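You operate a simulated robot arm through the tools that you are given. There is no shell and no other tool. Be economical: measure what you need, move in short steps, check, and stop when the job is done.

The job below is to be done with a simulated two-armed robot. You get a single attempt, and the scene is never put back.

TASK
Stow the lead: orange plug into the grey reel's clip, lead wound in.
Fine: pull the plug from the test block and clip it first; hold the reel while you wind; last, stand the reel in the blue tray.

The check looks at the end state, three seconds after you hand in, the way a careful person would. Anything else that was tipped, shoved, dropped, spilled or broken makes it a failure.

THE ROBOT
Two 7-joint arms with two-finger parallel grippers on one trunk, on a base that drives. Base frame: it is fixed to the floor where the robot stands at the start and does not move with it; the origin is under the middle of the robot, x ahead of it, y to its left, z up; the surface under the hand at the start is at about z = 850. Readings come in mm, degrees, newtons and seconds.
The left shoulder is at the start at [50, 187, 1160], the right one opposite. With the tool pointing down near the work surface each hand reaches from about 100 to 660 mm from the robot's upright axis, wherever it stands, measured 20 degrees to its own side. Places, roughly: clip of the grey reel [500, 100, 900]; grey reel spool [600, 100, 900]; orange plug (3x3x5 cm) [700, 0, 900]; tray [500, -300, 900]. Payload 3.43 kg a hand.
The TCP of each hand is the grasp point between the finger pads, 30 mm short of the fingertips. In the tool frame z runs along the fingers and y along their closing line. Largest opening 94 mm; finger width 28, thickness 10; the body of the gripper, 50 by 96 mm, starts 55 mm behind the TCP.
Orientation is that of the tool frame in the base frame, as a unit quaternion [w, x, y, z]. With the fingers straight down and closing along the base's y, the tool's x points along the base's -x, its y along +y and its z along -z.

THE INTERFACE
- The arms move only by the tool arm_command. It takes "left_commands", "right_commands" or both (then of equal length, played together; a hand with none holds still); each is a list of rows, each a list of 7 numbers: the turn, a rotation vector about the base's x, y, z in units of 45 degrees (1.0 is 45 degrees), then the shift along the base's x, y, z in units of 150 mm (1.0 is 150 mm), then the gripper command, from -1 (shut) to 1 (fully open), values between in proportion. In form: [[ax, ay, az, x, y, z, grip], ...]. A call has 1 to 12 rows; each row is the pose to reach, as a shift and turn from the pose commanded when the call began. A call with a number of a shift or a turn outside -1 to 1 is refused whole. Each row takes 0.2 s and may step no farther than 50 mm and 8.6 degrees from the row before; otherwise, or with a gripper value out of range, the whole call is refused. Where a pose cannot be reached the arm comes as near as it can. A force on the tool above 40 N (or 10 N above the force at the start of the call, whichever is more), or a blocked arm, ends the call early, and 0.2 s more pass. The fingers move at their own pace (about 153 mm/s each) and stop on an object; they squeeze with about 24 N. The grip force told is the motor's: it shows also when the fingers shut on nothing. Time passes only in rows, and 0.2 s behind the last, so rows that repeat a pose let the fingers close. The reply holds the time, the measured pose of the TCP, the force on the tool along the base axes, the opening and the grip force, in the units named above and with some noise, with the torque about the TCP (base axes, N m) and any sound that the robot's microphone picked up.
- Cameras (640 x 400 px; columns grow to the right, rows downward): "scene" is now at [151.1, -13, 1329.6]; the picture's right is [-0.17, -0.99, 0.00], its down [-0.47, 0.08, -0.88] and it looks along [0.87, -0.15, -0.48] (base axes); focal length 256 px, centre (320, 200). "left" rides on the left gripper at [76, -14, -102] in its tool frame; the picture's right is [0.18, 0.98, 0.00], its down [-0.75, 0.14, -0.64] and it looks along [-0.63, 0.12, 0.77] (tool axes); focal length 243 px, centre (320, 200). "right" rides on the right gripper at [76, 14, -102] in its tool frame; the picture's right is [-0.18, 0.98, 0.00], its down [-0.75, -0.14, -0.64] and it looks along [-0.63, -0.12, 0.77] (tool axes); focal length 243 px, centre (320, 200). There is no depth. A picture from a camera that has moved, and an enlarged one, comes with that camera's place and axes in the base frame and with its lens.
- grab_frame(camera): a new picture of that camera. The clock stands still meanwhile.
- move_column(by): slides the trunk up (or, below 0, down) by that many mm; the arms and the scene camera ride with it, the base frame stays. It gives what a move gives, with no picture.
- steer(legs): drives the robot by 1 to 6 legs, each [ahead, left, turn to the left] in mm, mm and degrees, along the robot's own axes; the way and the turn of a leg run together, so that a leg with both is an arc; at most 1500 mm and 180 degrees a leg. The arms and the cameras ride along, it lands a little off, and it stops where it bumps. It gives what a move gives.
- head_to(pan, tilt): turns the head with the scene camera to pan (to the left, within 80 degrees either way) and tilt (down, from -29 to 69), counted from straight ahead of the robot. It gives what a move gives.
- zoom(camera, box): a new picture of the part [left, top, right, bottom] of that camera's present view, enlarged. The clock stands still meanwhile.
- sign_off(): hands the job in; it is judged then, once.

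Go step by step. Nothing tells you exact positions but the pictures and the camera data: compare them with the known pose of the tool, close in by small moves and look again before you grip or let go. The budget is 120 turns and 100 pictures, counting those below and the enlarged ones. Unless the task says otherwise, let go and move clear before handing in, and close with one line.

The tools are called after "Emit:" as a command line: name --argument value ..., lists and objects as JSON in quotes. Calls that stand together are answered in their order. arm_command: Moves the arms, as the interface text tells. Its arguments: {"type":"object","properties":{"left_commands":{"type":"array","items":{"type":"array","items":{"type":"number"}}},"right_commands":{"type":"array","items":{"type":"array","items":{"type":"number"}}}},"required":[]} The other tools are called the same way: move_column (by) slides the trunk up or down; steer (legs) drives the base; head_to (pan, tilt) turns the head that bears the scene camera; grab_frame (camera) takes a picture; zoom (camera, box) takes an enlarged picture of a part of a camera's view; sign_off () hands the job in.

At the start:

```text
time_s: 0.0
left_tcp_pos: [381.6, 130.4, 1214.1]
left_ee_rot: [0.0, 0.0, 1.0, -0.001]
left_force: [-0.5, 0.4, -0.6]
left_wrist_torque: [0.0, -0.02, 0.0]
left_grip_width: 93.8
left_finger_force: 0.1
right_tcp_pos: [383.4, -126.8, 1198.8]
right_ee_rot: [0.001, 0.001, 1.0, 0.0]
right_force: [0.4, -0.5, -0.3]
right_wrist_torque: [-0.03, 0.02, 0.03]
right_grip_width: 94.0
right_finger_force: 0.2
trunk travel left (down, up): [-375.0, 57.0]
robot x, y, heading: [-0.9, 0.3, 0.1]
head pan, tilt: [-9.9, 28.5]
```

scene: 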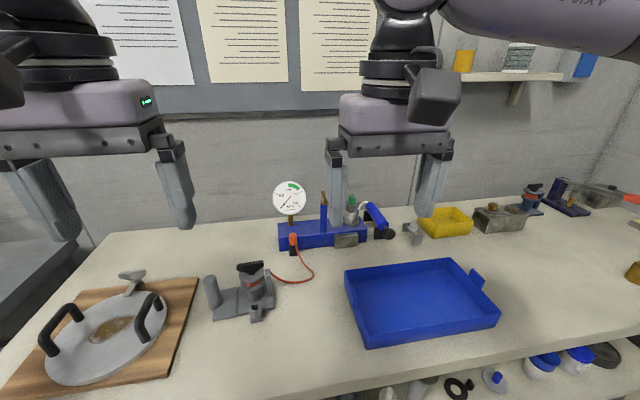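
right: 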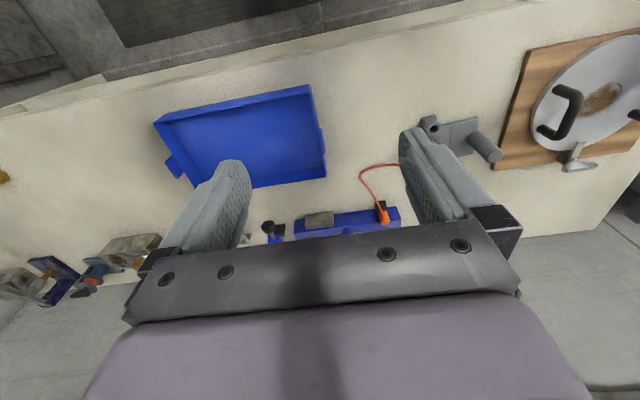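
left: 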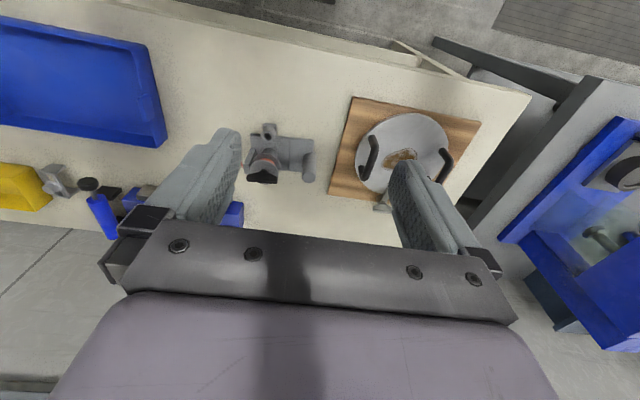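

I see the grey reel left of centre, with a red lead to the orange plug in the blue test block, and the blue tray to the right. I'll enlarge the reel and plug first.

Emit:
zoom --camera "scene" --box '[190, 220, 350, 320]'

Emit:
zoom --camera "left" --box '[200, 100, 360, 200]'

Emit:
zoom --camera "right" --box '[340, 100, 520, 240]'

```text
4.00 times, centred on (270, 270) of scene
camera zoom: at [151.1, -13.0, 1329.6], right [-0.17, -0.99, 0.0], down [-0.47, 0.08, -0.88], along [0.87, -0.15, -0.48], focal length 1024 px, centre (520, -80)
```

zoom: 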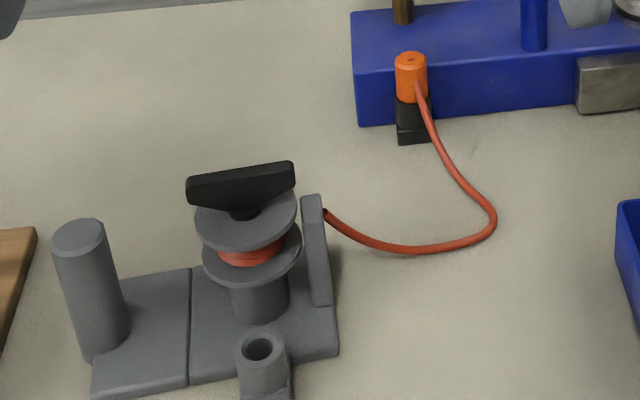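

```text
4.00 times, centred on (280, 150) of left
camera zoom: at [306.3, 116.1, 1317.2], right [-0.19, 0.98, 0.0], down [0.75, 0.14, 0.64], along [0.63, 0.12, -0.77], focal length 970 px, centre (480, 400)
```

zoom: 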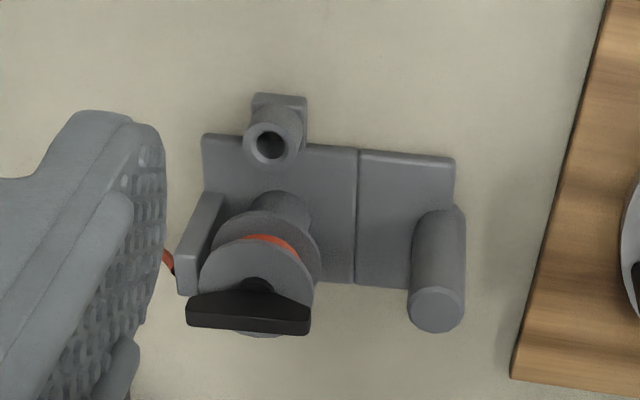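

```text
2.86 times, centred on (430, 170) of right
camera zoom: at [308.6, -113.0, 1302.4], right [0.19, 0.98, 0.0], down [0.75, -0.14, 0.64], along [0.63, -0.12, -0.77], focal length 693 px, centre (6, 286)
```

zoom: 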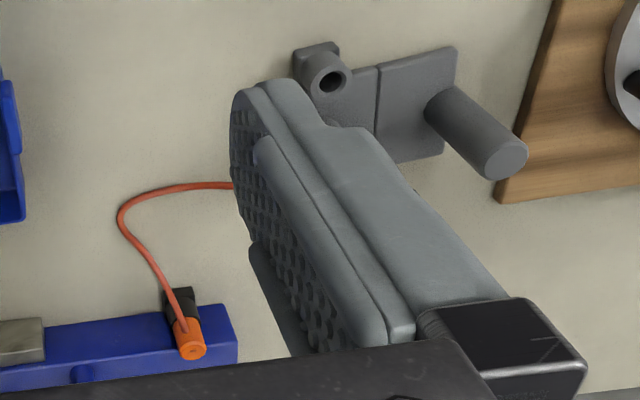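

The plug stands vertically in a black socket at about (725, -38, top 910). The knob is at about (569, 61, 957), the clip mouth at (525, 57, 885) and the handle post at (567, 144, top 938). The plug is slightly out of reach, so I'll drive ahead a little.

Emit:
steer --legs '[[120, 0, 0]]'

Emit:
head_to --pan 0 --tilt 48

Emit:
grab_frame --camera "scene"

```text
time_s: 1.3
left_tcp_pos: [451.0, 129.8, 1213.6]
left_ee_rot: [0.0, 0.0, 1.0, 0.001]
left_force: [-0.6, 0.4, -1.0]
left_wrist_torque: [0.02, 0.02, -0.02]
left_grip_width: 94.2
left_finger_force: 0.1
right_tcp_pos: [452.9, -126.8, 1199.7]
right_ee_rot: [0.001, 0.001, 1.0, 0.0]
right_force: [0.1, -0.3, 0.0]
right_wrist_torque: [-0.01, 0.02, 0.0]
right_grip_width: 94.0
right_finger_force: 0.0
trunk travel left (down, up): [-375.0, 57.0]
robot x, y, heading: [70.3, 0.2, -0.1]
head pan, tilt: [-9.9, 28.5]
stopped in leg 1: the robot was blocked; the commanded pose is now the measured one
```

```text
time_s: 2.1
left_tcp_pos: [452.1, 130.2, 1214.4]
left_ee_rot: [0.0, -0.001, 1.0, 0.0]
left_force: [0.6, 0.1, 0.2]
left_wrist_torque: [-0.01, -0.02, 0.01]
left_grip_width: 94.0
left_finger_force: 0.0
right_tcp_pos: [453.6, -125.6, 1199.4]
right_ee_rot: [0.0, 0.001, 1.0, 0.001]
right_force: [-1.0, -0.3, 0.2]
right_wrist_torque: [0.05, 0.0, 0.0]
right_grip_width: 94.0
right_finger_force: 0.1
trunk travel left (down, up): [-375.0, 57.0]
robot x, y, heading: [67.6, 2.6, -0.1]
head pan, tilt: [0.0, 48.0]
```

```text
93 pictures are left
camera scene: at [210.3, 2.6, 1300.5], right [0.0, -1.0, 0.0], down [-0.74, 0.0, -0.67], along [0.67, 0.0, -0.74], focal length 256 px, centre (320, 200)
```

scene: 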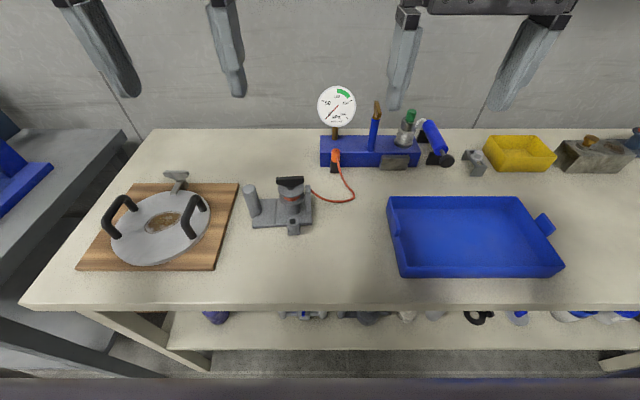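

The base bumped the table after about 68 mm, which leaves the plug a bit too far for the right arm. I'll back off slightly and turn left to bring the right shoulder forward.

Emit:
steer --legs '[[-35, 0, 0], [0, 0, 35]]'

Emit:
head_to --pan -35 --tilt 48

Emit:
grab_frame --camera "scene"

Emit:
grab_frame --camera "right"

```text
time_s: 4.6
left_tcp_pos: [272.6, 325.1, 1214.9]
left_ee_rot: [0.0, -0.3, 0.954, -0.001]
left_force: [0.2, 0.4, 0.4]
left_wrist_torque: [-0.01, -0.02, 0.0]
left_grip_width: 94.2
left_finger_force: 0.0
right_tcp_pos: [420.6, 114.0, 1198.7]
right_ee_rot: [0.0, -0.299, 0.954, 0.001]
right_force: [0.2, -0.6, -1.0]
right_wrist_torque: [0.01, 0.02, 0.01]
right_grip_width: 94.0
right_finger_force: 0.0
trunk travel left (down, up): [-375.0, 57.0]
robot x, y, heading: [35.2, 2.1, 35.0]
head pan, tilt: [0.0, 48.0]
```

```text
time_s: 5.6
left_tcp_pos: [272.8, 327.2, 1215.2]
left_ee_rot: [0.0, -0.3, 0.954, 0.0]
left_force: [1.2, -0.1, 0.7]
left_wrist_torque: [0.0, 0.01, -0.02]
left_grip_width: 94.0
left_finger_force: 0.1
right_tcp_pos: [421.1, 114.4, 1199.4]
right_ee_rot: [0.001, -0.3, 0.954, 0.0]
right_force: [-1.7, 0.2, 0.4]
right_wrist_torque: [0.03, 0.01, 0.01]
right_grip_width: 93.9
right_finger_force: 0.1
trunk travel left (down, up): [-375.0, 57.0]
robot x, y, heading: [31.4, -2.5, 34.8]
head pan, tilt: [-35.0, 48.0]
```

```text
92 pictures are left
camera scene: at [164.2, 35.8, 1300.4], right [0.0, -1.0, 0.0], down [-0.74, 0.0, -0.67], along [0.67, 0.0, -0.74], focal length 256 px, centre (320, 200)
```

scene: 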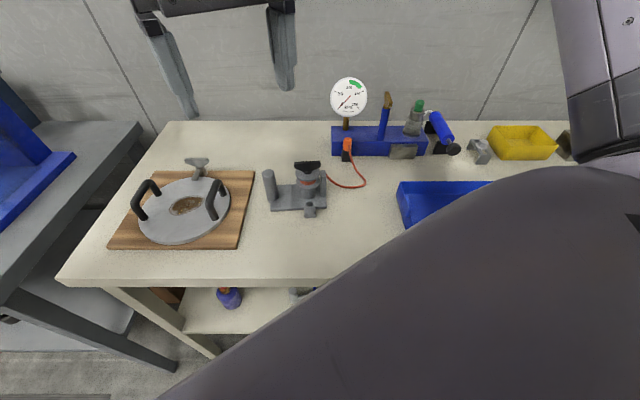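

```text
91 pictures are left
camera right: at [352.3, 82.9, 1302.4], right [-0.41, 0.91, 0.0], down [0.7, 0.31, 0.64], along [0.59, 0.26, -0.77], focal length 243 px, centre (320, 200)
```

right: 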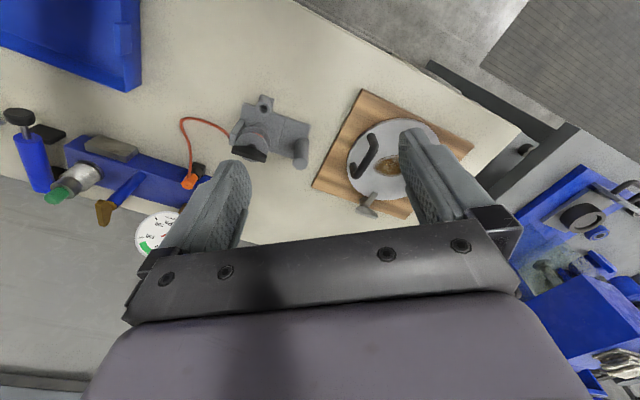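

The right arm is ready. I'll bring the right hand over the plug in two steps, straightening its yaw on the way.

Emit:
arm_command --right_commands '[[0, 0, -0.1, 0.25, -0.125, -0.08, 1], [0, 0, -0.2, 0.5, -0.25, -0.16, 1], [0, 0, -0.3, 0.75, -0.375, -0.24, 1], [0, 0, -0.4, 1, -0.5, -0.33, 1]]'

Emit:
arm_command --right_commands '[[0, 0, -0.1, 0.23, -0.125, -0.1, 1], [0, 0, -0.2, 0.46, -0.25, -0.2, 1], [0, 0, -0.3, 0.69, -0.375, -0.25, 1], [0, 0, -0.38, 0.93, -0.5, -0.3, 1]]'

Emit:
grab_frame --camera "right"

Emit:
grab_frame --camera "scene"

```text
time_s: 6.6
left_tcp_pos: [274.4, 325.0, 1214.1]
left_ee_rot: [-0.001, -0.3, 0.954, 0.001]
left_force: [0.9, 0.5, 0.1]
left_wrist_torque: [0.01, 0.02, -0.02]
left_grip_width: 94.0
left_finger_force: 0.0
right_tcp_pos: [574.1, 39.5, 1150.8]
right_ee_rot: [0.0, -0.144, 0.99, 0.0]
right_force: [0.4, -0.5, 0.5]
right_wrist_torque: [-0.02, 0.01, 0.0]
right_grip_width: 94.1
right_finger_force: 0.0
trunk travel left (down, up): [-375.0, 57.0]
robot x, y, heading: [37.3, -0.5, 34.7]
head pan, tilt: [-35.0, 48.0]
```

```text
time_s: 7.6
left_tcp_pos: [272.9, 324.3, 1214.3]
left_ee_rot: [0.0, -0.301, 0.954, 0.0]
left_force: [-0.5, -0.2, 0.6]
left_wrist_torque: [-0.01, 0.01, 0.01]
left_grip_width: 94.2
left_finger_force: 0.1
right_tcp_pos: [712.8, -35.7, 1104.2]
right_ee_rot: [0.0, 0.004, 1.0, 0.001]
right_force: [1.3, 0.0, 0.3]
right_wrist_torque: [0.0, 0.02, -0.02]
right_grip_width: 94.2
right_finger_force: 0.0
trunk travel left (down, up): [-375.0, 57.0]
robot x, y, heading: [38.6, -5.1, 34.8]
head pan, tilt: [-35.0, 48.0]
```

```text
90 pictures are left
camera right: at [637.4, -21.1, 1207.0], right [0.19, 0.98, 0.0], down [0.75, -0.15, 0.64], along [0.63, -0.12, -0.77], focal length 243 px, centre (320, 200)
```

right: 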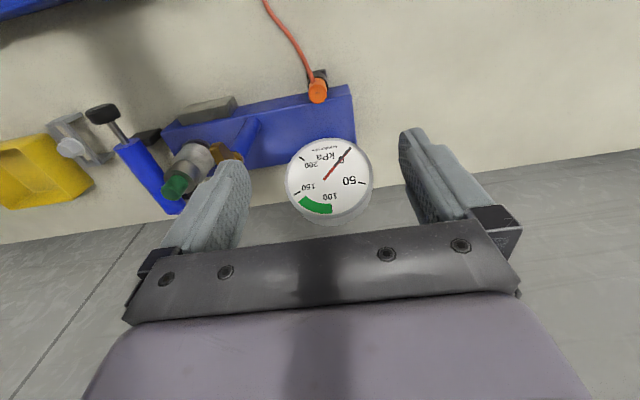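

```text
89 pictures are left
camera scene: at [164.6, 35.7, 1300.4], right [0.0, -1.0, 0.0], down [-0.74, 0.0, -0.67], along [0.67, 0.0, -0.74], focal length 256 px, centre (320, 200)
```

scene: 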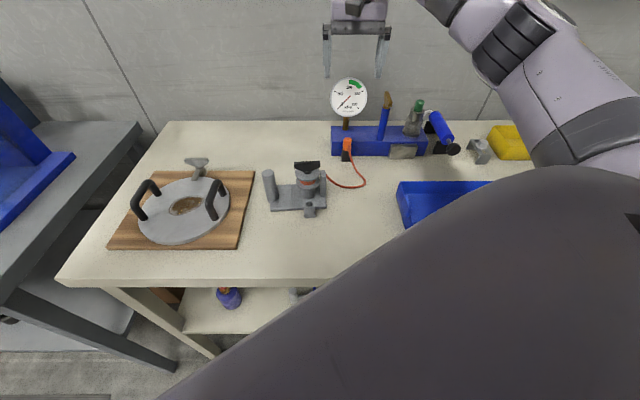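

The gauge dial is at about (778, -40, 1002), just behind the plug, so I have to stay clear of it. I'll look closer at the plug from both cameras.

Emit:
zoom --camera "right" --box '[260, 50, 380, 125]'

Emit:
zoom --camera "scene" --box '[310, 120, 390, 170]'

```text
5.33 times, centred on (320, 88) of right
camera zoom: at [637.4, -21.1, 1207.0], right [0.19, 0.98, 0.0], down [0.75, -0.15, 0.64], along [0.63, -0.12, -0.77], focal length 1294 px, centre (320, 800)
```

zoom: 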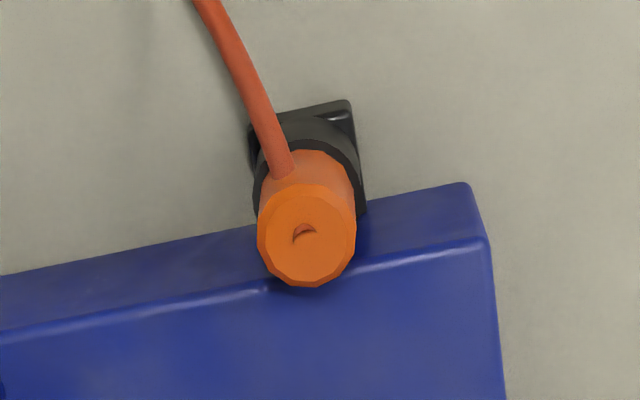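

```text
8.00 times, centred on (350, 145) of scene
camera zoom: at [164.6, 35.7, 1300.4], right [0.0, -1.0, 0.0], down [-0.74, 0.0, -0.67], along [0.67, 0.0, -0.74], focal length 2048 px, centre (80, 640)
```

zoom: 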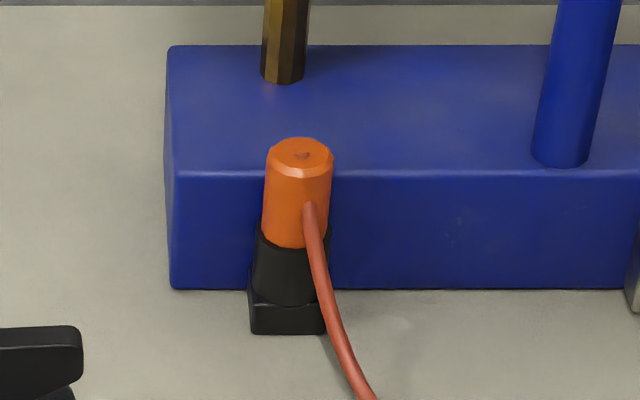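

The plug's top is at about (720, -37, 918), it is 21 mm across, and its orange part runs from about 890 to 918. I'll come down to just above it and check.

Emit:
arm_command --right_commands '[[0, 0, 0, 0.03, 0, -0.3, 0.3], [0, 0, 0, 0.05, -0.01, -0.6, 0.2], [0, 0, 0, 0.055, -0.01, -0.85, 0.0], [0, 0, 0, 0.055, -0.01, -0.96, 0.0], [0, 0, 0, 0.055, -0.01, -0.96, 0.0]]'

Emit:
grab_frame --camera "right"

Emit:
zoom --camera "scene" --box '[300, 60, 420, 180]'

```text
time_s: 8.8
left_tcp_pos: [274.8, 326.1, 1214.0]
left_ee_rot: [-0.001, -0.3, 0.954, 0.0]
left_force: [-0.2, 0.0, 0.2]
left_wrist_torque: [0.0, 0.0, 0.03]
left_grip_width: 94.0
left_finger_force: 0.1
right_tcp_pos: [720.6, -37.7, 959.3]
right_ee_rot: [0.001, 0.003, 1.0, 0.0]
right_force: [0.5, 0.2, -1.1]
right_wrist_torque: [0.0, -0.01, 0.02]
right_grip_width: 47.0
right_finger_force: 0.0
trunk travel left (down, up): [-375.0, 57.0]
robot x, y, heading: [33.9, -0.1, 35.0]
head pan, tilt: [-35.0, 48.0]
```

```text
86 pictures are left
camera right: at [645.9, -23.0, 1063.9], right [0.19, 0.98, 0.0], down [0.75, -0.15, 0.64], along [0.63, -0.12, -0.77], focal length 243 px, centre (320, 200)
```

right: 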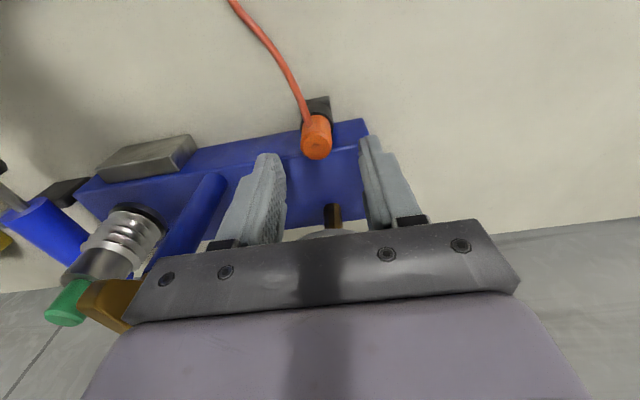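

```text
3.33 times, centred on (360, 120) of scene
camera zoom: at [164.2, 35.8, 1300.4], right [0.0, -1.0, 0.0], down [-0.74, 0.0, -0.67], along [0.67, 0.0, -0.74], focal length 854 px, centre (187, 467)
```

zoom: 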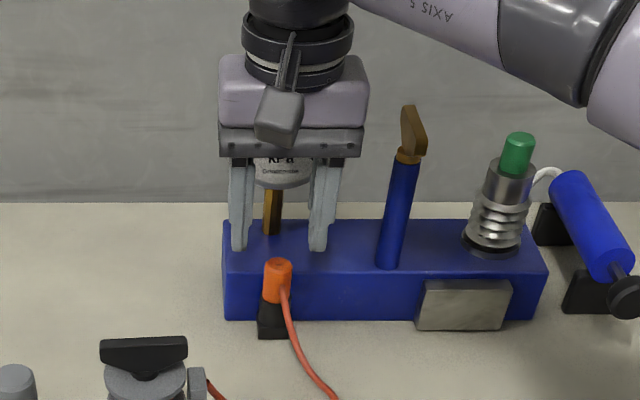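

The plug lies centred under the fingers. I'll go down 38 mm and close on it.

Emit:
arm_command --right_commands '[[0, 0, 0, 0, -0.003, -0.13, 0.0], [0, 0, 0, 0, -0.006, -0.25, 0.0], [0, 0, 0, 0, -0.006, -0.26, -0.5], [0, 0, 0, 0, -0.006, -0.26, -1], [0, 0, 0, 0, -0.006, -0.26, -1], [0, 0, 0, 0, -0.006, -0.26, -1]]'

Emit:
zoom --camera "scene" --box '[300, 60, 420, 180]'

Emit:
grab_frame --camera "right"

```text
time_s: 9.8
left_tcp_pos: [270.0, 324.7, 1214.0]
left_ee_rot: [0.001, -0.3, 0.954, 0.0]
left_force: [0.7, 0.5, 0.5]
left_wrist_torque: [0.04, 0.0, -0.02]
left_grip_width: 94.2
left_finger_force: 0.1
right_tcp_pos: [719.1, -40.3, 930.5]
right_ee_rot: [0.005, 0.006, 1.0, 0.004]
right_force: [-10.6, -4.8, 14.1]
right_wrist_torque: [-0.46, 0.37, -0.05]
right_grip_width: 20.3
right_finger_force: 23.9
trunk travel left (down, up): [-375.0, 57.0]
robot x, y, heading: [33.9, 0.7, 34.6]
head pan, tilt: [-35.0, 48.0]
stopped in row 5 (right hand): the force on the tool passed its limit at 41 N (the readings are from after the stop); the commanded pose is now the measured one
```

```text
3.33 times, centred on (360, 120) of scene
camera zoom: at [161.1, 35.1, 1300.5], right [0.0, -1.0, 0.0], down [-0.74, 0.0, -0.67], along [0.67, 0.0, -0.74], focal length 854 px, centre (187, 467)
```

zoom: 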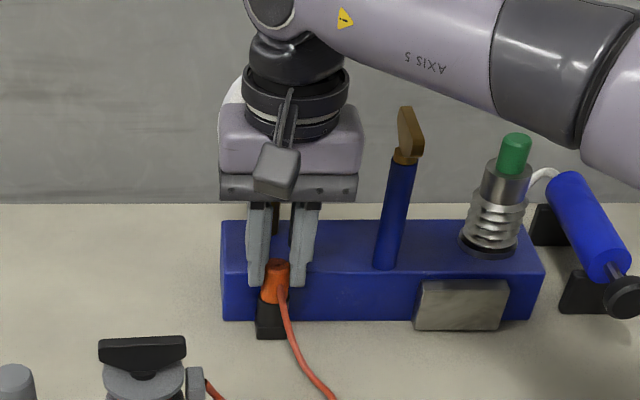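

```text
83 pictures are left
camera right: at [643.4, -25.5, 1032.2], right [0.2, 0.98, 0.01], down [0.74, -0.15, 0.65], along [0.64, -0.12, -0.76], focal length 243 px, centre (320, 200)
```

right: 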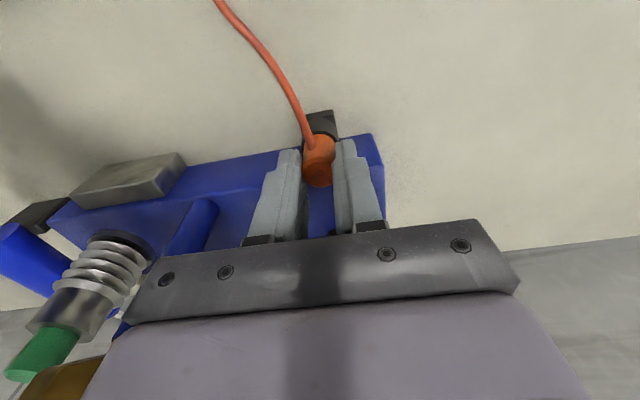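

The grip is on (20.3 mm). The -y fingertip seems to have touched the block's top edge, judging by the force and torque. I'll pull straight up in small steps.

Emit:
arm_command --right_commands '[[0, 0, 0, 0, 0, 0.03, -1], [0, 0, 0, 0, 0, 0.07, -1], [0, 0, 0, 0, 0, 0.12, -1], [0, 0, 0, 0, 0, 0.18, -1], [0, 0, 0, 0, 0, 0.25, -1], [0, 0, 0, 0, 0, 0.35, -1]]'

Emit:
grab_frame --camera "right"

Emit:
zoom --camera "scene" --box '[300, 60, 420, 180]'

```text
time_s: 11.2
left_tcp_pos: [274.1, 325.3, 1213.9]
left_ee_rot: [0.0, -0.3, 0.954, 0.0]
left_force: [-0.8, 0.1, 0.2]
left_wrist_torque: [0.02, -0.03, -0.01]
left_grip_width: 94.0
left_finger_force: 0.0
right_tcp_pos: [720.4, -39.0, 978.8]
right_ee_rot: [0.005, 0.005, 1.0, 0.003]
right_force: [0.1, -1.5, -0.8]
right_wrist_torque: [0.0, -0.01, -0.02]
right_grip_width: 20.1
right_finger_force: 24.7
trunk travel left (down, up): [-375.0, 57.0]
robot x, y, heading: [33.5, 2.5, 35.1]
head pan, tilt: [-35.0, 48.0]
```

```text
82 pictures are left
camera right: at [645.5, -25.2, 1081.4], right [0.2, 0.98, 0.01], down [0.75, -0.15, 0.65], along [0.64, -0.12, -0.76], focal length 243 px, centre (320, 200)
```

right: 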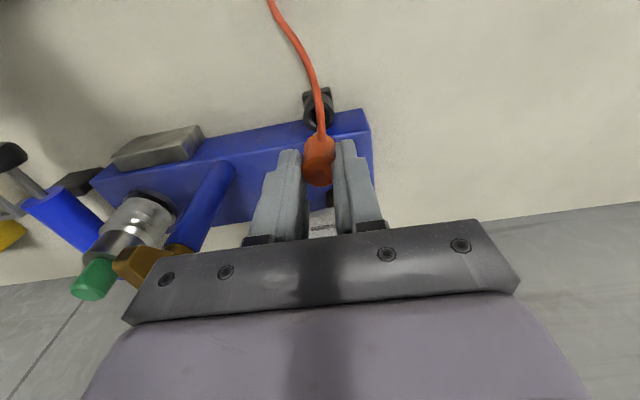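

```text
3.33 times, centred on (360, 120) of scene
camera zoom: at [164.2, 35.5, 1300.4], right [0.0, -1.0, 0.0], down [-0.74, 0.0, -0.67], along [0.67, 0.0, -0.74], focal length 854 px, centre (187, 467)
```

zoom: 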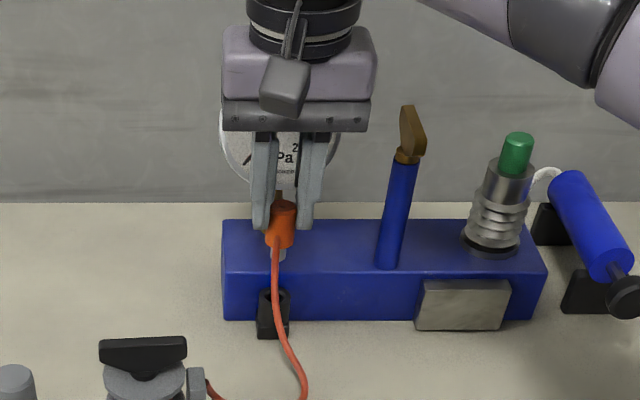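

The plug is out, with a pale nose below the orange body. I'll carry it clear of the knob to a point above the clip.

Emit:
arm_command --right_commands '[[0, 0, 0, -0.05, 0, 0.2, -1], [0, 0, 0, -0.3, 0, 0.4, -1], [0, 0, 0, -0.6, 0, 0.4, -1], [0, 0, 0, -0.9, 0, 0.4, -1], [0, 0, 0, -1, 0, 0.4, -1]]'

Emit:
arm_command --right_commands '[[0, 0, 0, -0.15, 0.16, 0, -1], [0, 0, 0, -0.3, 0.32, 0, -1], [0, 0, 0, -0.3, 0.48, 0, -1], [0, 0, 0, -0.3, 0.64, 0, -1], [0, 0, 0, -0.3, 0.64, 0, -1]]'

Emit:
grab_frame --camera "right"

Emit:
grab_frame --camera "scene"

Emit:
grab_frame --camera "left"

```text
time_s: 12.4
left_tcp_pos: [273.9, 325.1, 1214.9]
left_ee_rot: [0.0, -0.3, 0.954, 0.0]
left_force: [-0.3, 0.7, -0.4]
left_wrist_torque: [0.0, 0.01, -0.01]
left_grip_width: 93.9
left_finger_force: 0.1
right_tcp_pos: [572.2, -36.6, 1037.7]
right_ee_rot: [0.005, 0.006, 1.0, 0.003]
right_force: [0.2, -0.6, 0.0]
right_wrist_torque: [0.01, 0.02, 0.02]
right_grip_width: 20.2
right_finger_force: 23.9
trunk travel left (down, up): [-375.0, 57.0]
robot x, y, heading: [36.4, -2.4, 34.9]
head pan, tilt: [-35.0, 48.0]
```

```text
time_s: 13.7
left_tcp_pos: [273.0, 324.7, 1214.3]
left_ee_rot: [0.0, -0.299, 0.954, 0.0]
left_force: [0.0, 0.2, -0.8]
left_wrist_torque: [-0.02, 0.03, 0.0]
left_grip_width: 94.0
left_finger_force: 0.1
right_tcp_pos: [526.6, 58.7, 1040.3]
right_ee_rot: [0.005, 0.006, 1.0, 0.003]
right_force: [0.0, -0.8, -0.6]
right_wrist_torque: [0.02, 0.02, -0.01]
right_grip_width: 20.1
right_finger_force: 23.7
trunk travel left (down, up): [-375.0, 57.0]
robot x, y, heading: [34.6, 0.1, 34.6]
head pan, tilt: [-35.0, 48.0]
```

```text
80 pictures are left
camera right: at [451.2, 72.6, 1142.2], right [0.2, 0.98, 0.01], down [0.75, -0.15, 0.65], along [0.64, -0.12, -0.76], focal length 243 px, centre (320, 200)
```

right: 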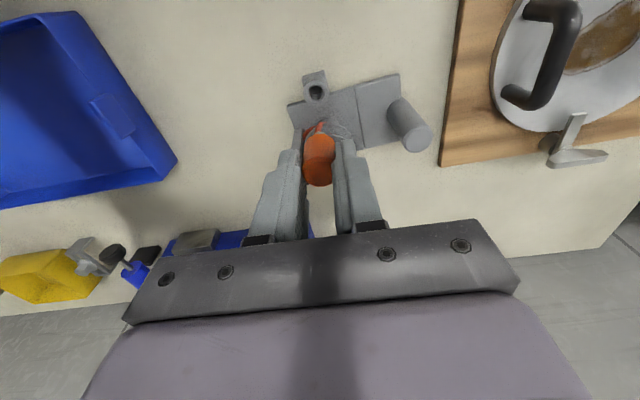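

```text
79 pictures are left
camera scene: at [164.3, 35.3, 1300.4], right [0.0, -1.0, 0.0], down [-0.74, 0.0, -0.67], along [0.67, 0.0, -0.74], focal length 256 px, centre (320, 200)
```

scene: 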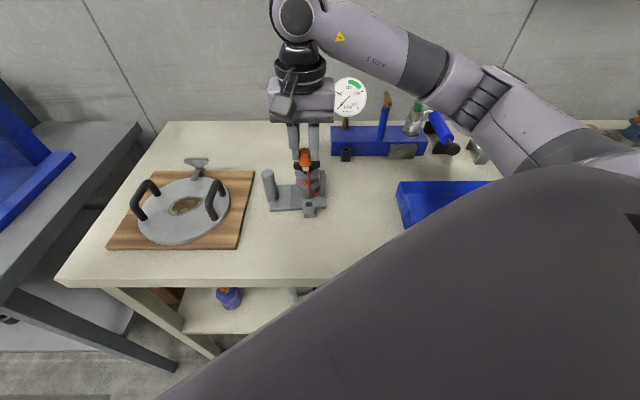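

```text
78 pictures are left
camera left: at [219.9, 269.8, 1317.2], right [-0.71, 0.7, 0.0], down [0.54, 0.55, 0.64], along [0.45, 0.46, -0.77], focal length 243 px, centre (320, 200)
```

left: 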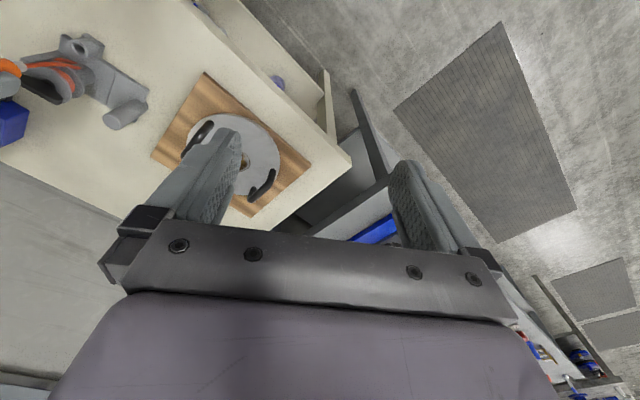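

I'm above the clip now. I'll enlarge both views to refine where the clip mouth and the plug nose are.

Emit:
zoom --camera "right" --box '[270, 60, 390, 135]'

Emit:
zoom --camera "scene" --box '[256, 142, 352, 222]'

Emit:
zoom --camera "left" --box '[0, 20, 160, 140]'

```text
5.33 times, centred on (330, 98) of right
camera zoom: at [451.2, 72.6, 1142.2], right [0.2, 0.98, 0.01], down [0.75, -0.15, 0.65], along [0.64, -0.12, -0.76], focal length 1294 px, centre (267, 747)
```

zoom: 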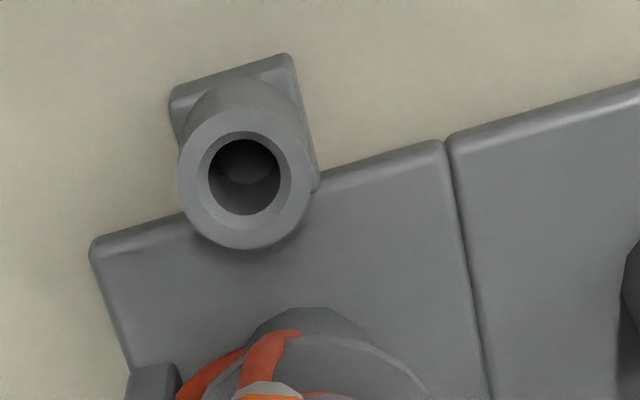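

```text
5.00 times, centred on (304, 182) of scene
camera zoom: at [164.3, 35.3, 1300.4], right [0.0, -1.0, 0.0], down [-0.74, 0.0, -0.67], along [0.67, 0.0, -0.74], focal length 1280 px, centre (400, 290)
```

zoom: 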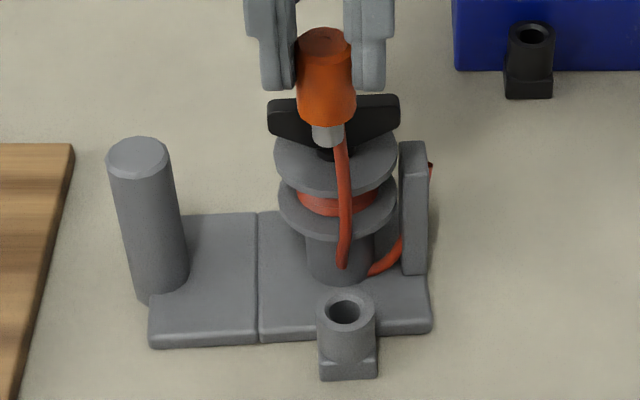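

```text
3.33 times, centred on (80, 80) of left
camera zoom: at [219.9, 269.8, 1317.2], right [-0.71, 0.7, 0.0], down [0.54, 0.55, 0.64], along [0.45, 0.46, -0.77], focal length 809 px, centre (1120, 600)
```

zoom: 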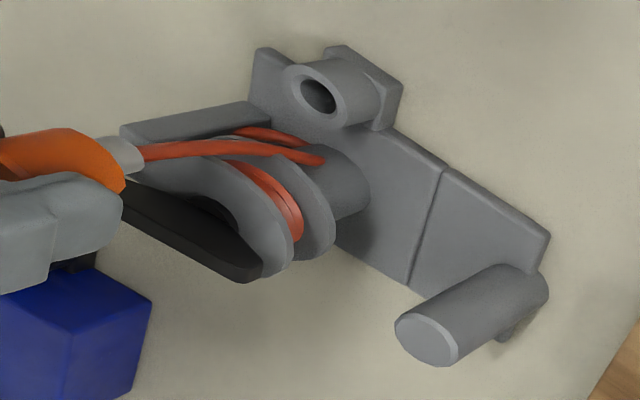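

The clip mouth is at about (526, 57, 888) with a 13.7 mm hole, and the nose is about 12 mm across. The plug needs roughly 3.5 mm toward -y. I'll come down to just above the mouth and look again.

Emit:
arm_command --right_commands '[[0, 0, 0, 0, -0.023, -0.2, -1], [0, 0, 0, 0, -0.023, -0.4, -1], [0, 0, 0, 0, -0.023, -0.55, -1], [0, 0, 0, 0, -0.023, -0.58, -1]]'

Emit:
zoom --camera "right" --box '[260, 80, 380, 200]'

Emit:
zoom --camera "scene" --box '[280, 162, 344, 222]'

Emit:
zoom --camera "left" --box '[0, 0, 160, 120]'

```text
time_s: 14.7
left_tcp_pos: [273.7, 325.0, 1213.4]
left_ee_rot: [0.0, -0.3, 0.954, 0.001]
left_force: [0.0, 0.2, -0.4]
left_wrist_torque: [0.01, 0.02, -0.01]
left_grip_width: 94.0
left_finger_force: 0.0
right_tcp_pos: [525.6, 53.6, 952.4]
right_ee_rot: [0.004, 0.005, 1.0, 0.003]
right_force: [-1.0, 0.5, 0.0]
right_wrist_torque: [0.03, 0.01, 0.02]
right_grip_width: 20.4
right_finger_force: 23.6
trunk travel left (down, up): [-375.0, 57.0]
robot x, y, heading: [32.0, 1.6, 34.8]
head pan, tilt: [-35.0, 48.0]
```

```text
3.33 times, centred on (320, 140) of right
camera zoom: at [450.7, 67.2, 1055.2], right [0.19, 0.98, 0.01], down [0.75, -0.15, 0.65], along [0.64, -0.12, -0.76], focal length 809 px, centre (320, 400)
```

zoom: 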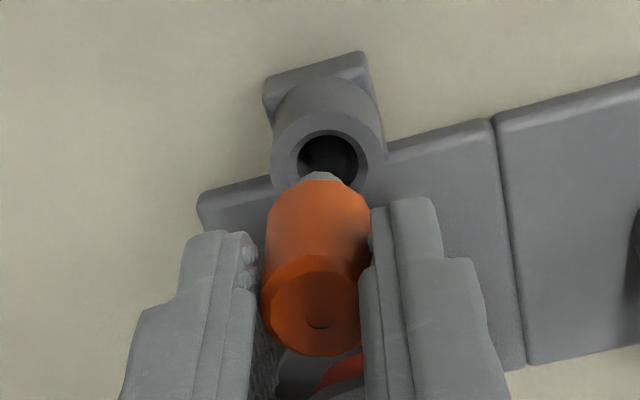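

```text
6.67 times, centred on (312, 192) of scene
camera zoom: at [164.3, 35.5, 1300.4], right [0.0, -1.0, 0.0], down [-0.74, 0.0, -0.67], along [0.67, 0.0, -0.74], focal length 1707 px, centre (373, 253)
```

zoom: 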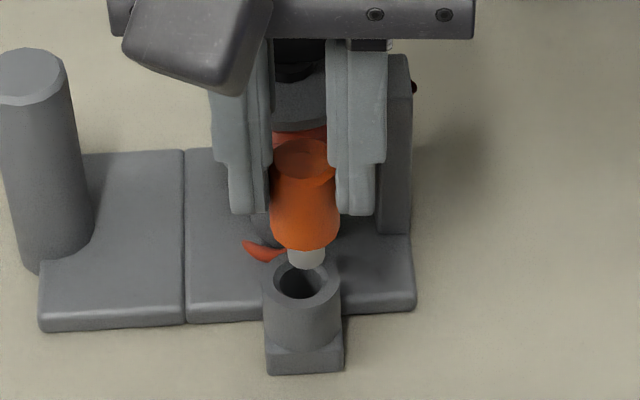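

```text
3.33 times, centred on (80, 60) of left
camera zoom: at [219.9, 270.0, 1317.1], right [-0.71, 0.7, 0.0], down [0.54, 0.55, 0.64], along [0.45, 0.46, -0.77], focal length 809 px, centre (1120, 667)
```

zoom: 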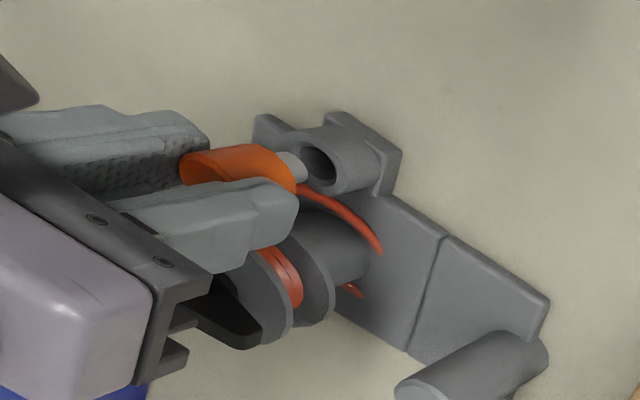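

The nose is just above the mouth, off by about +2.5 mm in x and -1.8 mm in y. I'll correct that, lower slightly and check.

Emit:
arm_command --right_commands '[[0, 0, 0, -0.017, 0.012, -0.01, -1], [0, 0, 0, -0.017, 0.012, -0.02, -1]]'

Emit:
zoom --camera "right" --box '[280, 90, 360, 150]'

Emit:
zoom --camera "scene" --box '[288, 182, 328, 222]'

Emit:
zoom --camera "left" --box '[40, 20, 120, 80]'

```text
time_s: 15.2
left_tcp_pos: [273.6, 324.2, 1213.9]
left_ee_rot: [0.0, -0.299, 0.954, 0.0]
left_force: [-0.1, 0.7, -1.4]
left_wrist_torque: [-0.04, -0.03, 0.0]
left_grip_width: 93.9
left_finger_force: 0.0
right_tcp_pos: [523.2, 55.6, 949.7]
right_ee_rot: [0.005, 0.006, 1.0, 0.002]
right_force: [1.3, 0.2, -0.2]
right_wrist_torque: [-0.01, -0.01, -0.01]
right_grip_width: 20.2
right_finger_force: 23.8
trunk travel left (down, up): [-375.0, 57.0]
robot x, y, heading: [35.0, -0.4, 34.8]
head pan, tilt: [-35.0, 48.0]
```

```text
6.67 times, centred on (320, 120) of right
camera zoom: at [448.0, 69.5, 1051.8], right [0.19, 0.98, 0.01], down [0.75, -0.15, 0.65], along [0.64, -0.12, -0.76], focal length 1618 px, centre (320, 733)
```

zoom: 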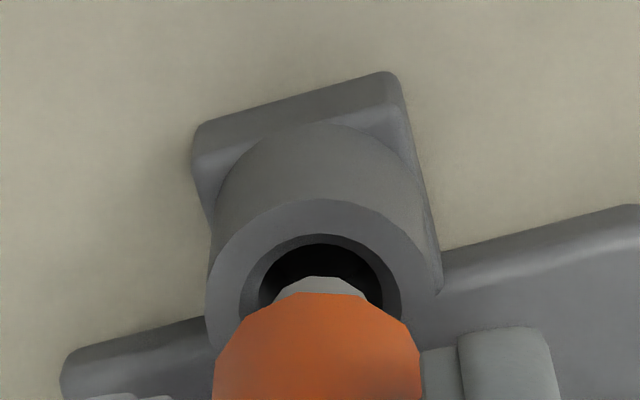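

```text
10.00 times, centred on (308, 202) of scene
camera zoom: at [164.3, 35.5, 1300.4], right [0.0, -1.0, 0.0], down [-0.74, 0.0, -0.67], along [0.67, 0.0, -0.74], focal length 2560 px, centre (440, 180)
```

zoom: 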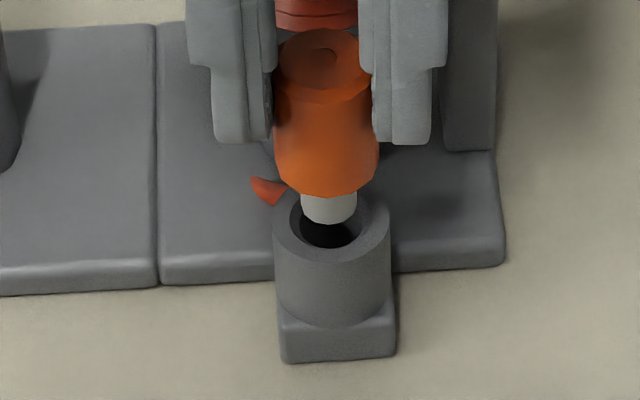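

```text
6.67 times, centred on (80, 50) of left
camera zoom: at [219.9, 270.0, 1317.1], right [-0.71, 0.7, 0.0], down [0.54, 0.55, 0.64], along [0.45, 0.46, -0.77], focal length 1618 px, centre (1920, 1200)
```

zoom: 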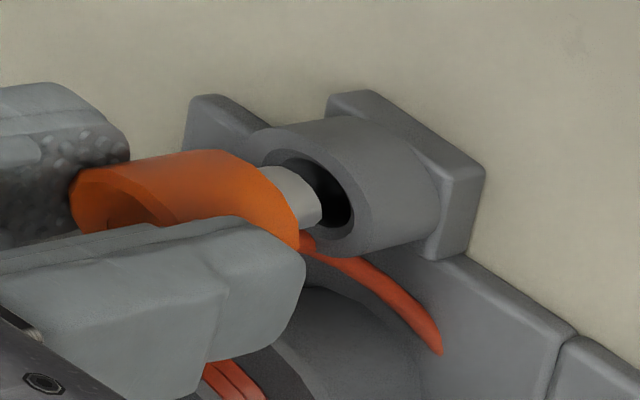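

Alignment is within the chamfer's tolerance in all three views, so I'll insert slowly while watching the force.

Emit:
arm_command --right_commands '[[0, 0, 0, 0, 0, -0.03, -1], [0, 0, 0, 0, 0, -0.06, -1], [0, 0, 0, 0, 0, -0.09, -1], [0, 0, 0, 0, 0, -0.12, -1]]'

Emit:
zoom --camera "scene" --box '[288, 182, 328, 222]'

Emit:
zoom --camera "left" --box '[40, 20, 120, 80]'

```text
time_s: 16.2
left_tcp_pos: [273.2, 324.1, 1213.9]
left_ee_rot: [0.0, -0.3, 0.954, 0.0]
left_force: [0.1, -0.6, 0.0]
left_wrist_torque: [-0.01, -0.01, -0.04]
left_grip_width: 93.9
left_finger_force: 0.0
right_tcp_pos: [524.9, 54.9, 930.6]
right_ee_rot: [0.006, 0.006, 1.0, 0.002]
right_force: [-0.4, -0.5, 1.7]
right_wrist_torque: [-0.05, 0.0, -0.03]
right_grip_width: 20.3
right_finger_force: 24.2
trunk travel left (down, up): [-375.0, 57.0]
robot x, y, heading: [32.0, -0.9, 34.8]
head pan, tilt: [-35.0, 48.0]
```

```text
10.00 times, centred on (308, 202) of scene
camera zoom: at [164.0, 35.2, 1300.5], right [0.0, -1.0, 0.0], down [-0.74, 0.0, -0.67], along [0.67, 0.0, -0.74], focal length 2560 px, centre (440, 180)
```

zoom: 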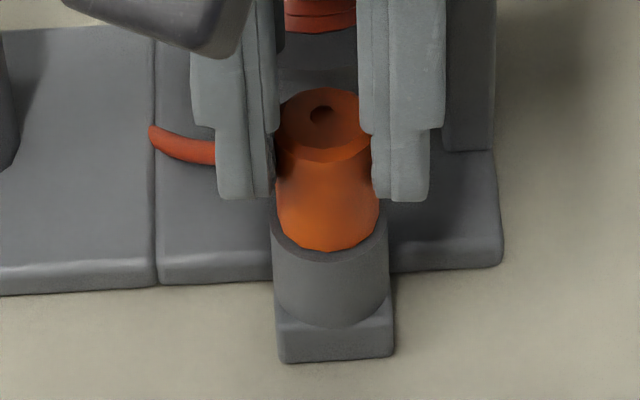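

```text
6.67 times, centred on (80, 50) of left
camera zoom: at [219.6, 269.7, 1317.3], right [-0.71, 0.7, 0.0], down [0.54, 0.55, 0.64], along [0.45, 0.46, -0.77], focal length 1618 px, centre (1920, 1200)
```

zoom: 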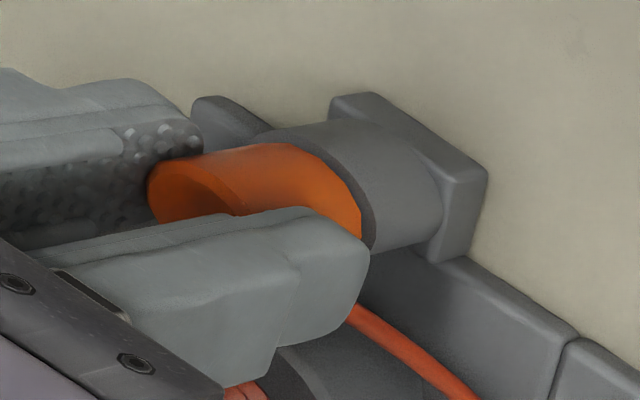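

The nose is in the hole and the body is almost down on the rim. I'll press a few millimetres more to seat it.

Emit:
arm_command --right_commands '[[0, 0, 0, 0, 0, -0.02, -1], [0, 0, 0, 0, 0, -0.04, -1], [0, 0, 0, 0, 0, -0.06, -1], [0, 0, 0, 0, 0, -0.08, -1]]'

Emit:
zoom --camera "left" --box '[40, 20, 120, 80]'

```text
time_s: 17.2
left_tcp_pos: [272.5, 324.5, 1213.5]
left_ee_rot: [0.002, -0.3, 0.954, 0.0]
left_force: [0.0, 0.3, -0.6]
left_wrist_torque: [0.0, -0.02, 0.03]
left_grip_width: 94.1
left_finger_force: 0.1
right_tcp_pos: [524.1, 55.5, 919.6]
right_ee_rot: [0.007, 0.006, 1.0, 0.003]
right_force: [1.9, -3.7, 21.5]
right_wrist_torque: [-0.12, -0.09, -0.01]
right_grip_width: 20.2
right_finger_force: 24.3
trunk travel left (down, up): [-375.0, 57.0]
robot x, y, heading: [31.2, -0.5, 34.7]
head pan, tilt: [-35.0, 48.0]
```

```text
6.67 times, centred on (80, 50) of left
camera zoom: at [218.2, 269.5, 1317.6], right [-0.71, 0.7, 0.0], down [0.54, 0.55, 0.64], along [0.45, 0.46, -0.77], focal length 1618 px, centre (1920, 1200)
```

zoom: 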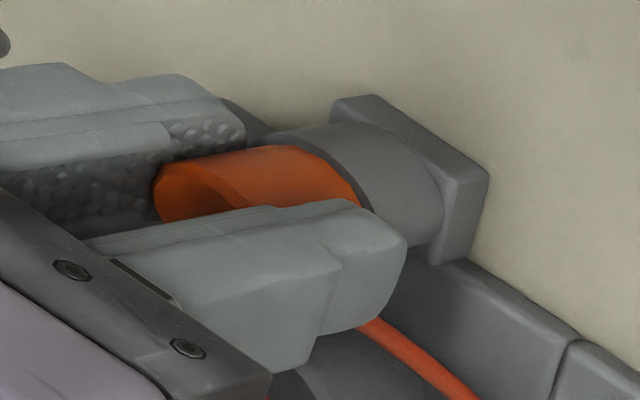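

The fingers slid down the plug at about 21 N. I'll let go, rise and look at how far it is seated.

Emit:
arm_command --right_commands '[[0, 0, 0, 0, 0, 0.02, 0], [0, 0, 0, 0, 0, 0.02, 0], [0, 0, 0, 0, 0, 0.3, 0], [0, 0, 0, 0, 0, 0.6, 0], [0, 0, 0, -0.1, -0.3, 0.7, 0], [0, 0, 0, -0.1, -0.55, 0.7, 0]]'

Emit:
zoom --camera "left" --box '[0, 0, 160, 120]'

Emit:
zoom --camera "scene" --box '[256, 142, 352, 222]'

```text
time_s: 18.6
left_tcp_pos: [274.1, 324.9, 1213.9]
left_ee_rot: [0.0, -0.3, 0.954, 0.0]
left_force: [-0.5, 0.9, 0.0]
left_wrist_torque: [-0.01, 0.01, -0.02]
left_grip_width: 94.0
left_finger_force: 0.0
right_tcp_pos: [508.1, -28.2, 1025.1]
right_ee_rot: [0.005, 0.005, 1.0, 0.003]
right_force: [-0.8, 0.3, 0.0]
right_wrist_torque: [0.0, -0.01, -0.02]
right_grip_width: 47.0
right_finger_force: 0.0
trunk travel left (down, up): [-375.0, 57.0]
robot x, y, heading: [37.1, 2.0, 35.0]
head pan, tilt: [-35.0, 48.0]
```

```text
3.33 times, centred on (80, 60) of left
camera zoom: at [219.7, 269.5, 1317.3], right [-0.71, 0.7, 0.0], down [0.54, 0.55, 0.64], along [0.45, 0.46, -0.77], focal length 809 px, centre (1120, 667)
```

zoom: 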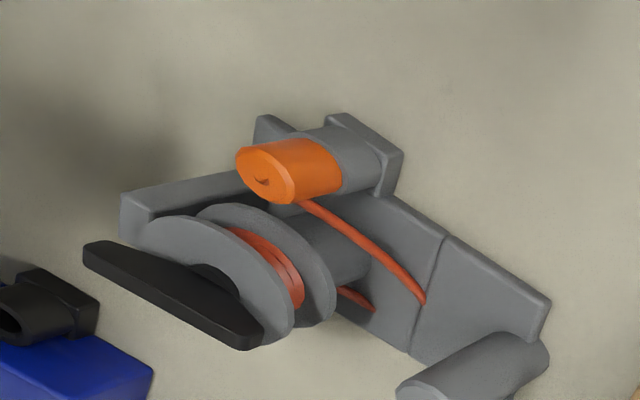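

```text
5.00 times, centred on (304, 182) of scene
camera zoom: at [164.2, 35.1, 1300.4], right [0.0, -1.0, 0.0], down [-0.74, 0.0, -0.67], along [0.67, 0.0, -0.74], focal length 1280 px, centre (400, 290)
```

zoom: 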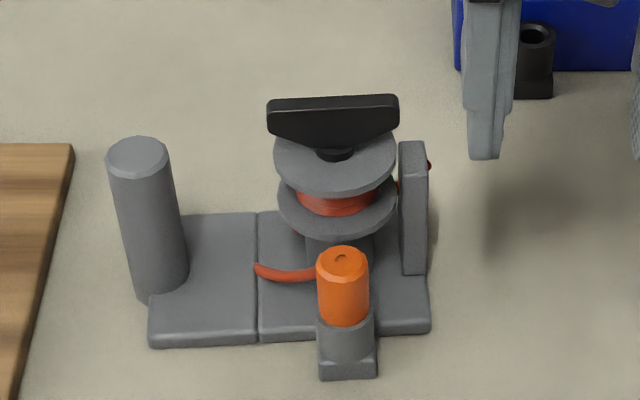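

The plug looks fully seated on the clip rim. I'll check how the lead lies round the reel from the right camera.

Emit:
zoom --camera "right" --box '[340, 60, 500, 180]'

Emit:
zoom --camera "scene" --box '[280, 155, 340, 205]'

```text
3.33 times, centred on (420, 120) of right
camera zoom: at [431.7, -13.7, 1126.4], right [0.19, 0.98, 0.01], down [0.75, -0.15, 0.65], along [0.64, -0.12, -0.76], focal length 809 px, centre (-13, 467)
```

zoom: 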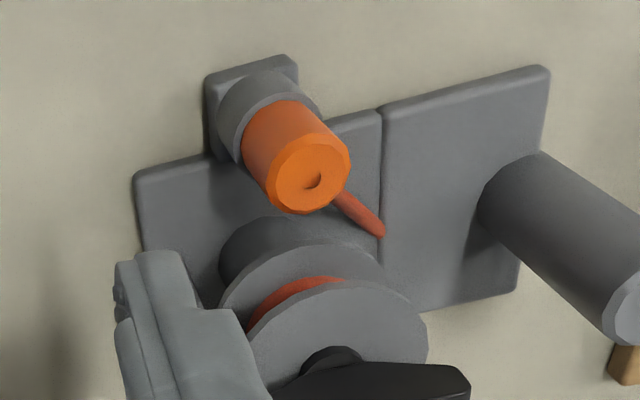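

```text
8.00 times, centred on (310, 180) of scene
camera zoom: at [164.2, 35.1, 1300.4], right [0.0, -1.0, 0.0], down [-0.74, 0.0, -0.67], along [0.67, 0.0, -0.74], focal length 2048 px, centre (400, 360)
```

zoom: 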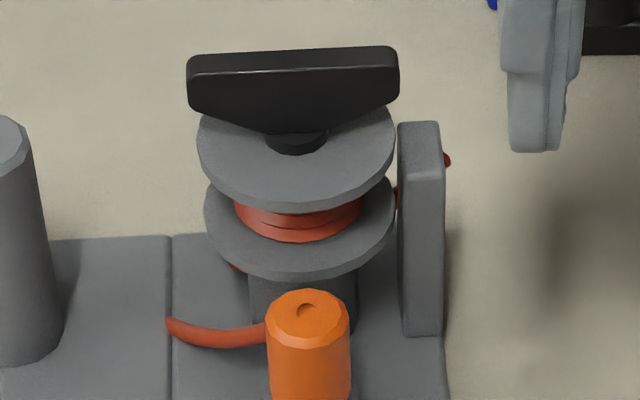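

The lead runs through the guide hole behind the spool's axis, so winding in should be counter-clockwise from above. I'll turn the robot back to face the bench so the left hand can hold the post and the right can drive the wing.

Emit:
steer --legs '[[0, 0, -35], [22, 0, 0]]'

Emit:
head_to --pan 0 --tilt 48

Emit:
grab_frame --camera "scene"

```text
time_s: 21.1
left_tcp_pos: [438.4, 135.3, 1213.3]
left_ee_rot: [0.0, -0.007, 1.0, 0.001]
left_force: [1.0, 0.3, -0.5]
left_wrist_torque: [-0.02, -0.03, 0.0]
left_grip_width: 93.8
left_finger_force: 0.0
right_tcp_pos: [433.1, -286.6, 1023.3]
right_ee_rot: [0.005, 0.299, 0.954, 0.0]
right_force: [-0.3, 0.1, -0.5]
right_wrist_torque: [0.03, 0.01, -0.01]
right_grip_width: 46.8
right_finger_force: 0.0
trunk travel left (down, up): [-375.0, 57.0]
robot x, y, heading: [56.0, 0.1, 0.6]
head pan, tilt: [-35.0, 48.0]
```

```text
time_s: 22.1
left_tcp_pos: [438.4, 135.7, 1214.5]
left_ee_rot: [0.0, -0.007, 1.0, 0.0]
left_force: [-0.2, -1.0, -0.3]
left_wrist_torque: [-0.01, -0.01, -0.01]
left_grip_width: 93.9
left_finger_force: 0.1
right_tcp_pos: [432.0, -287.7, 1023.8]
right_ee_rot: [0.006, 0.3, 0.954, 0.002]
right_force: [-0.7, 0.0, -0.6]
right_wrist_torque: [0.02, 0.0, 0.01]
right_grip_width: 47.0
right_finger_force: 0.0
trunk travel left (down, up): [-375.0, 57.0]
robot x, y, heading: [57.8, -0.6, 0.9]
head pan, tilt: [0.0, 48.0]
```

```text
61 pictures are left
camera scene: at [196.9, 4.2, 1300.4], right [0.01, -1.0, 0.0], down [-0.74, -0.01, -0.67], along [0.67, 0.01, -0.74], focal length 256 px, centre (320, 200)
```

scene: 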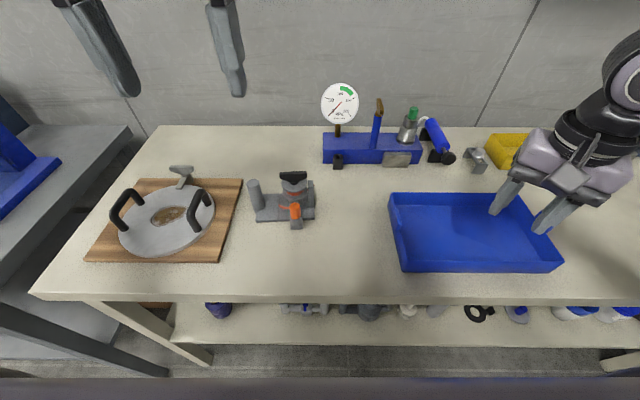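

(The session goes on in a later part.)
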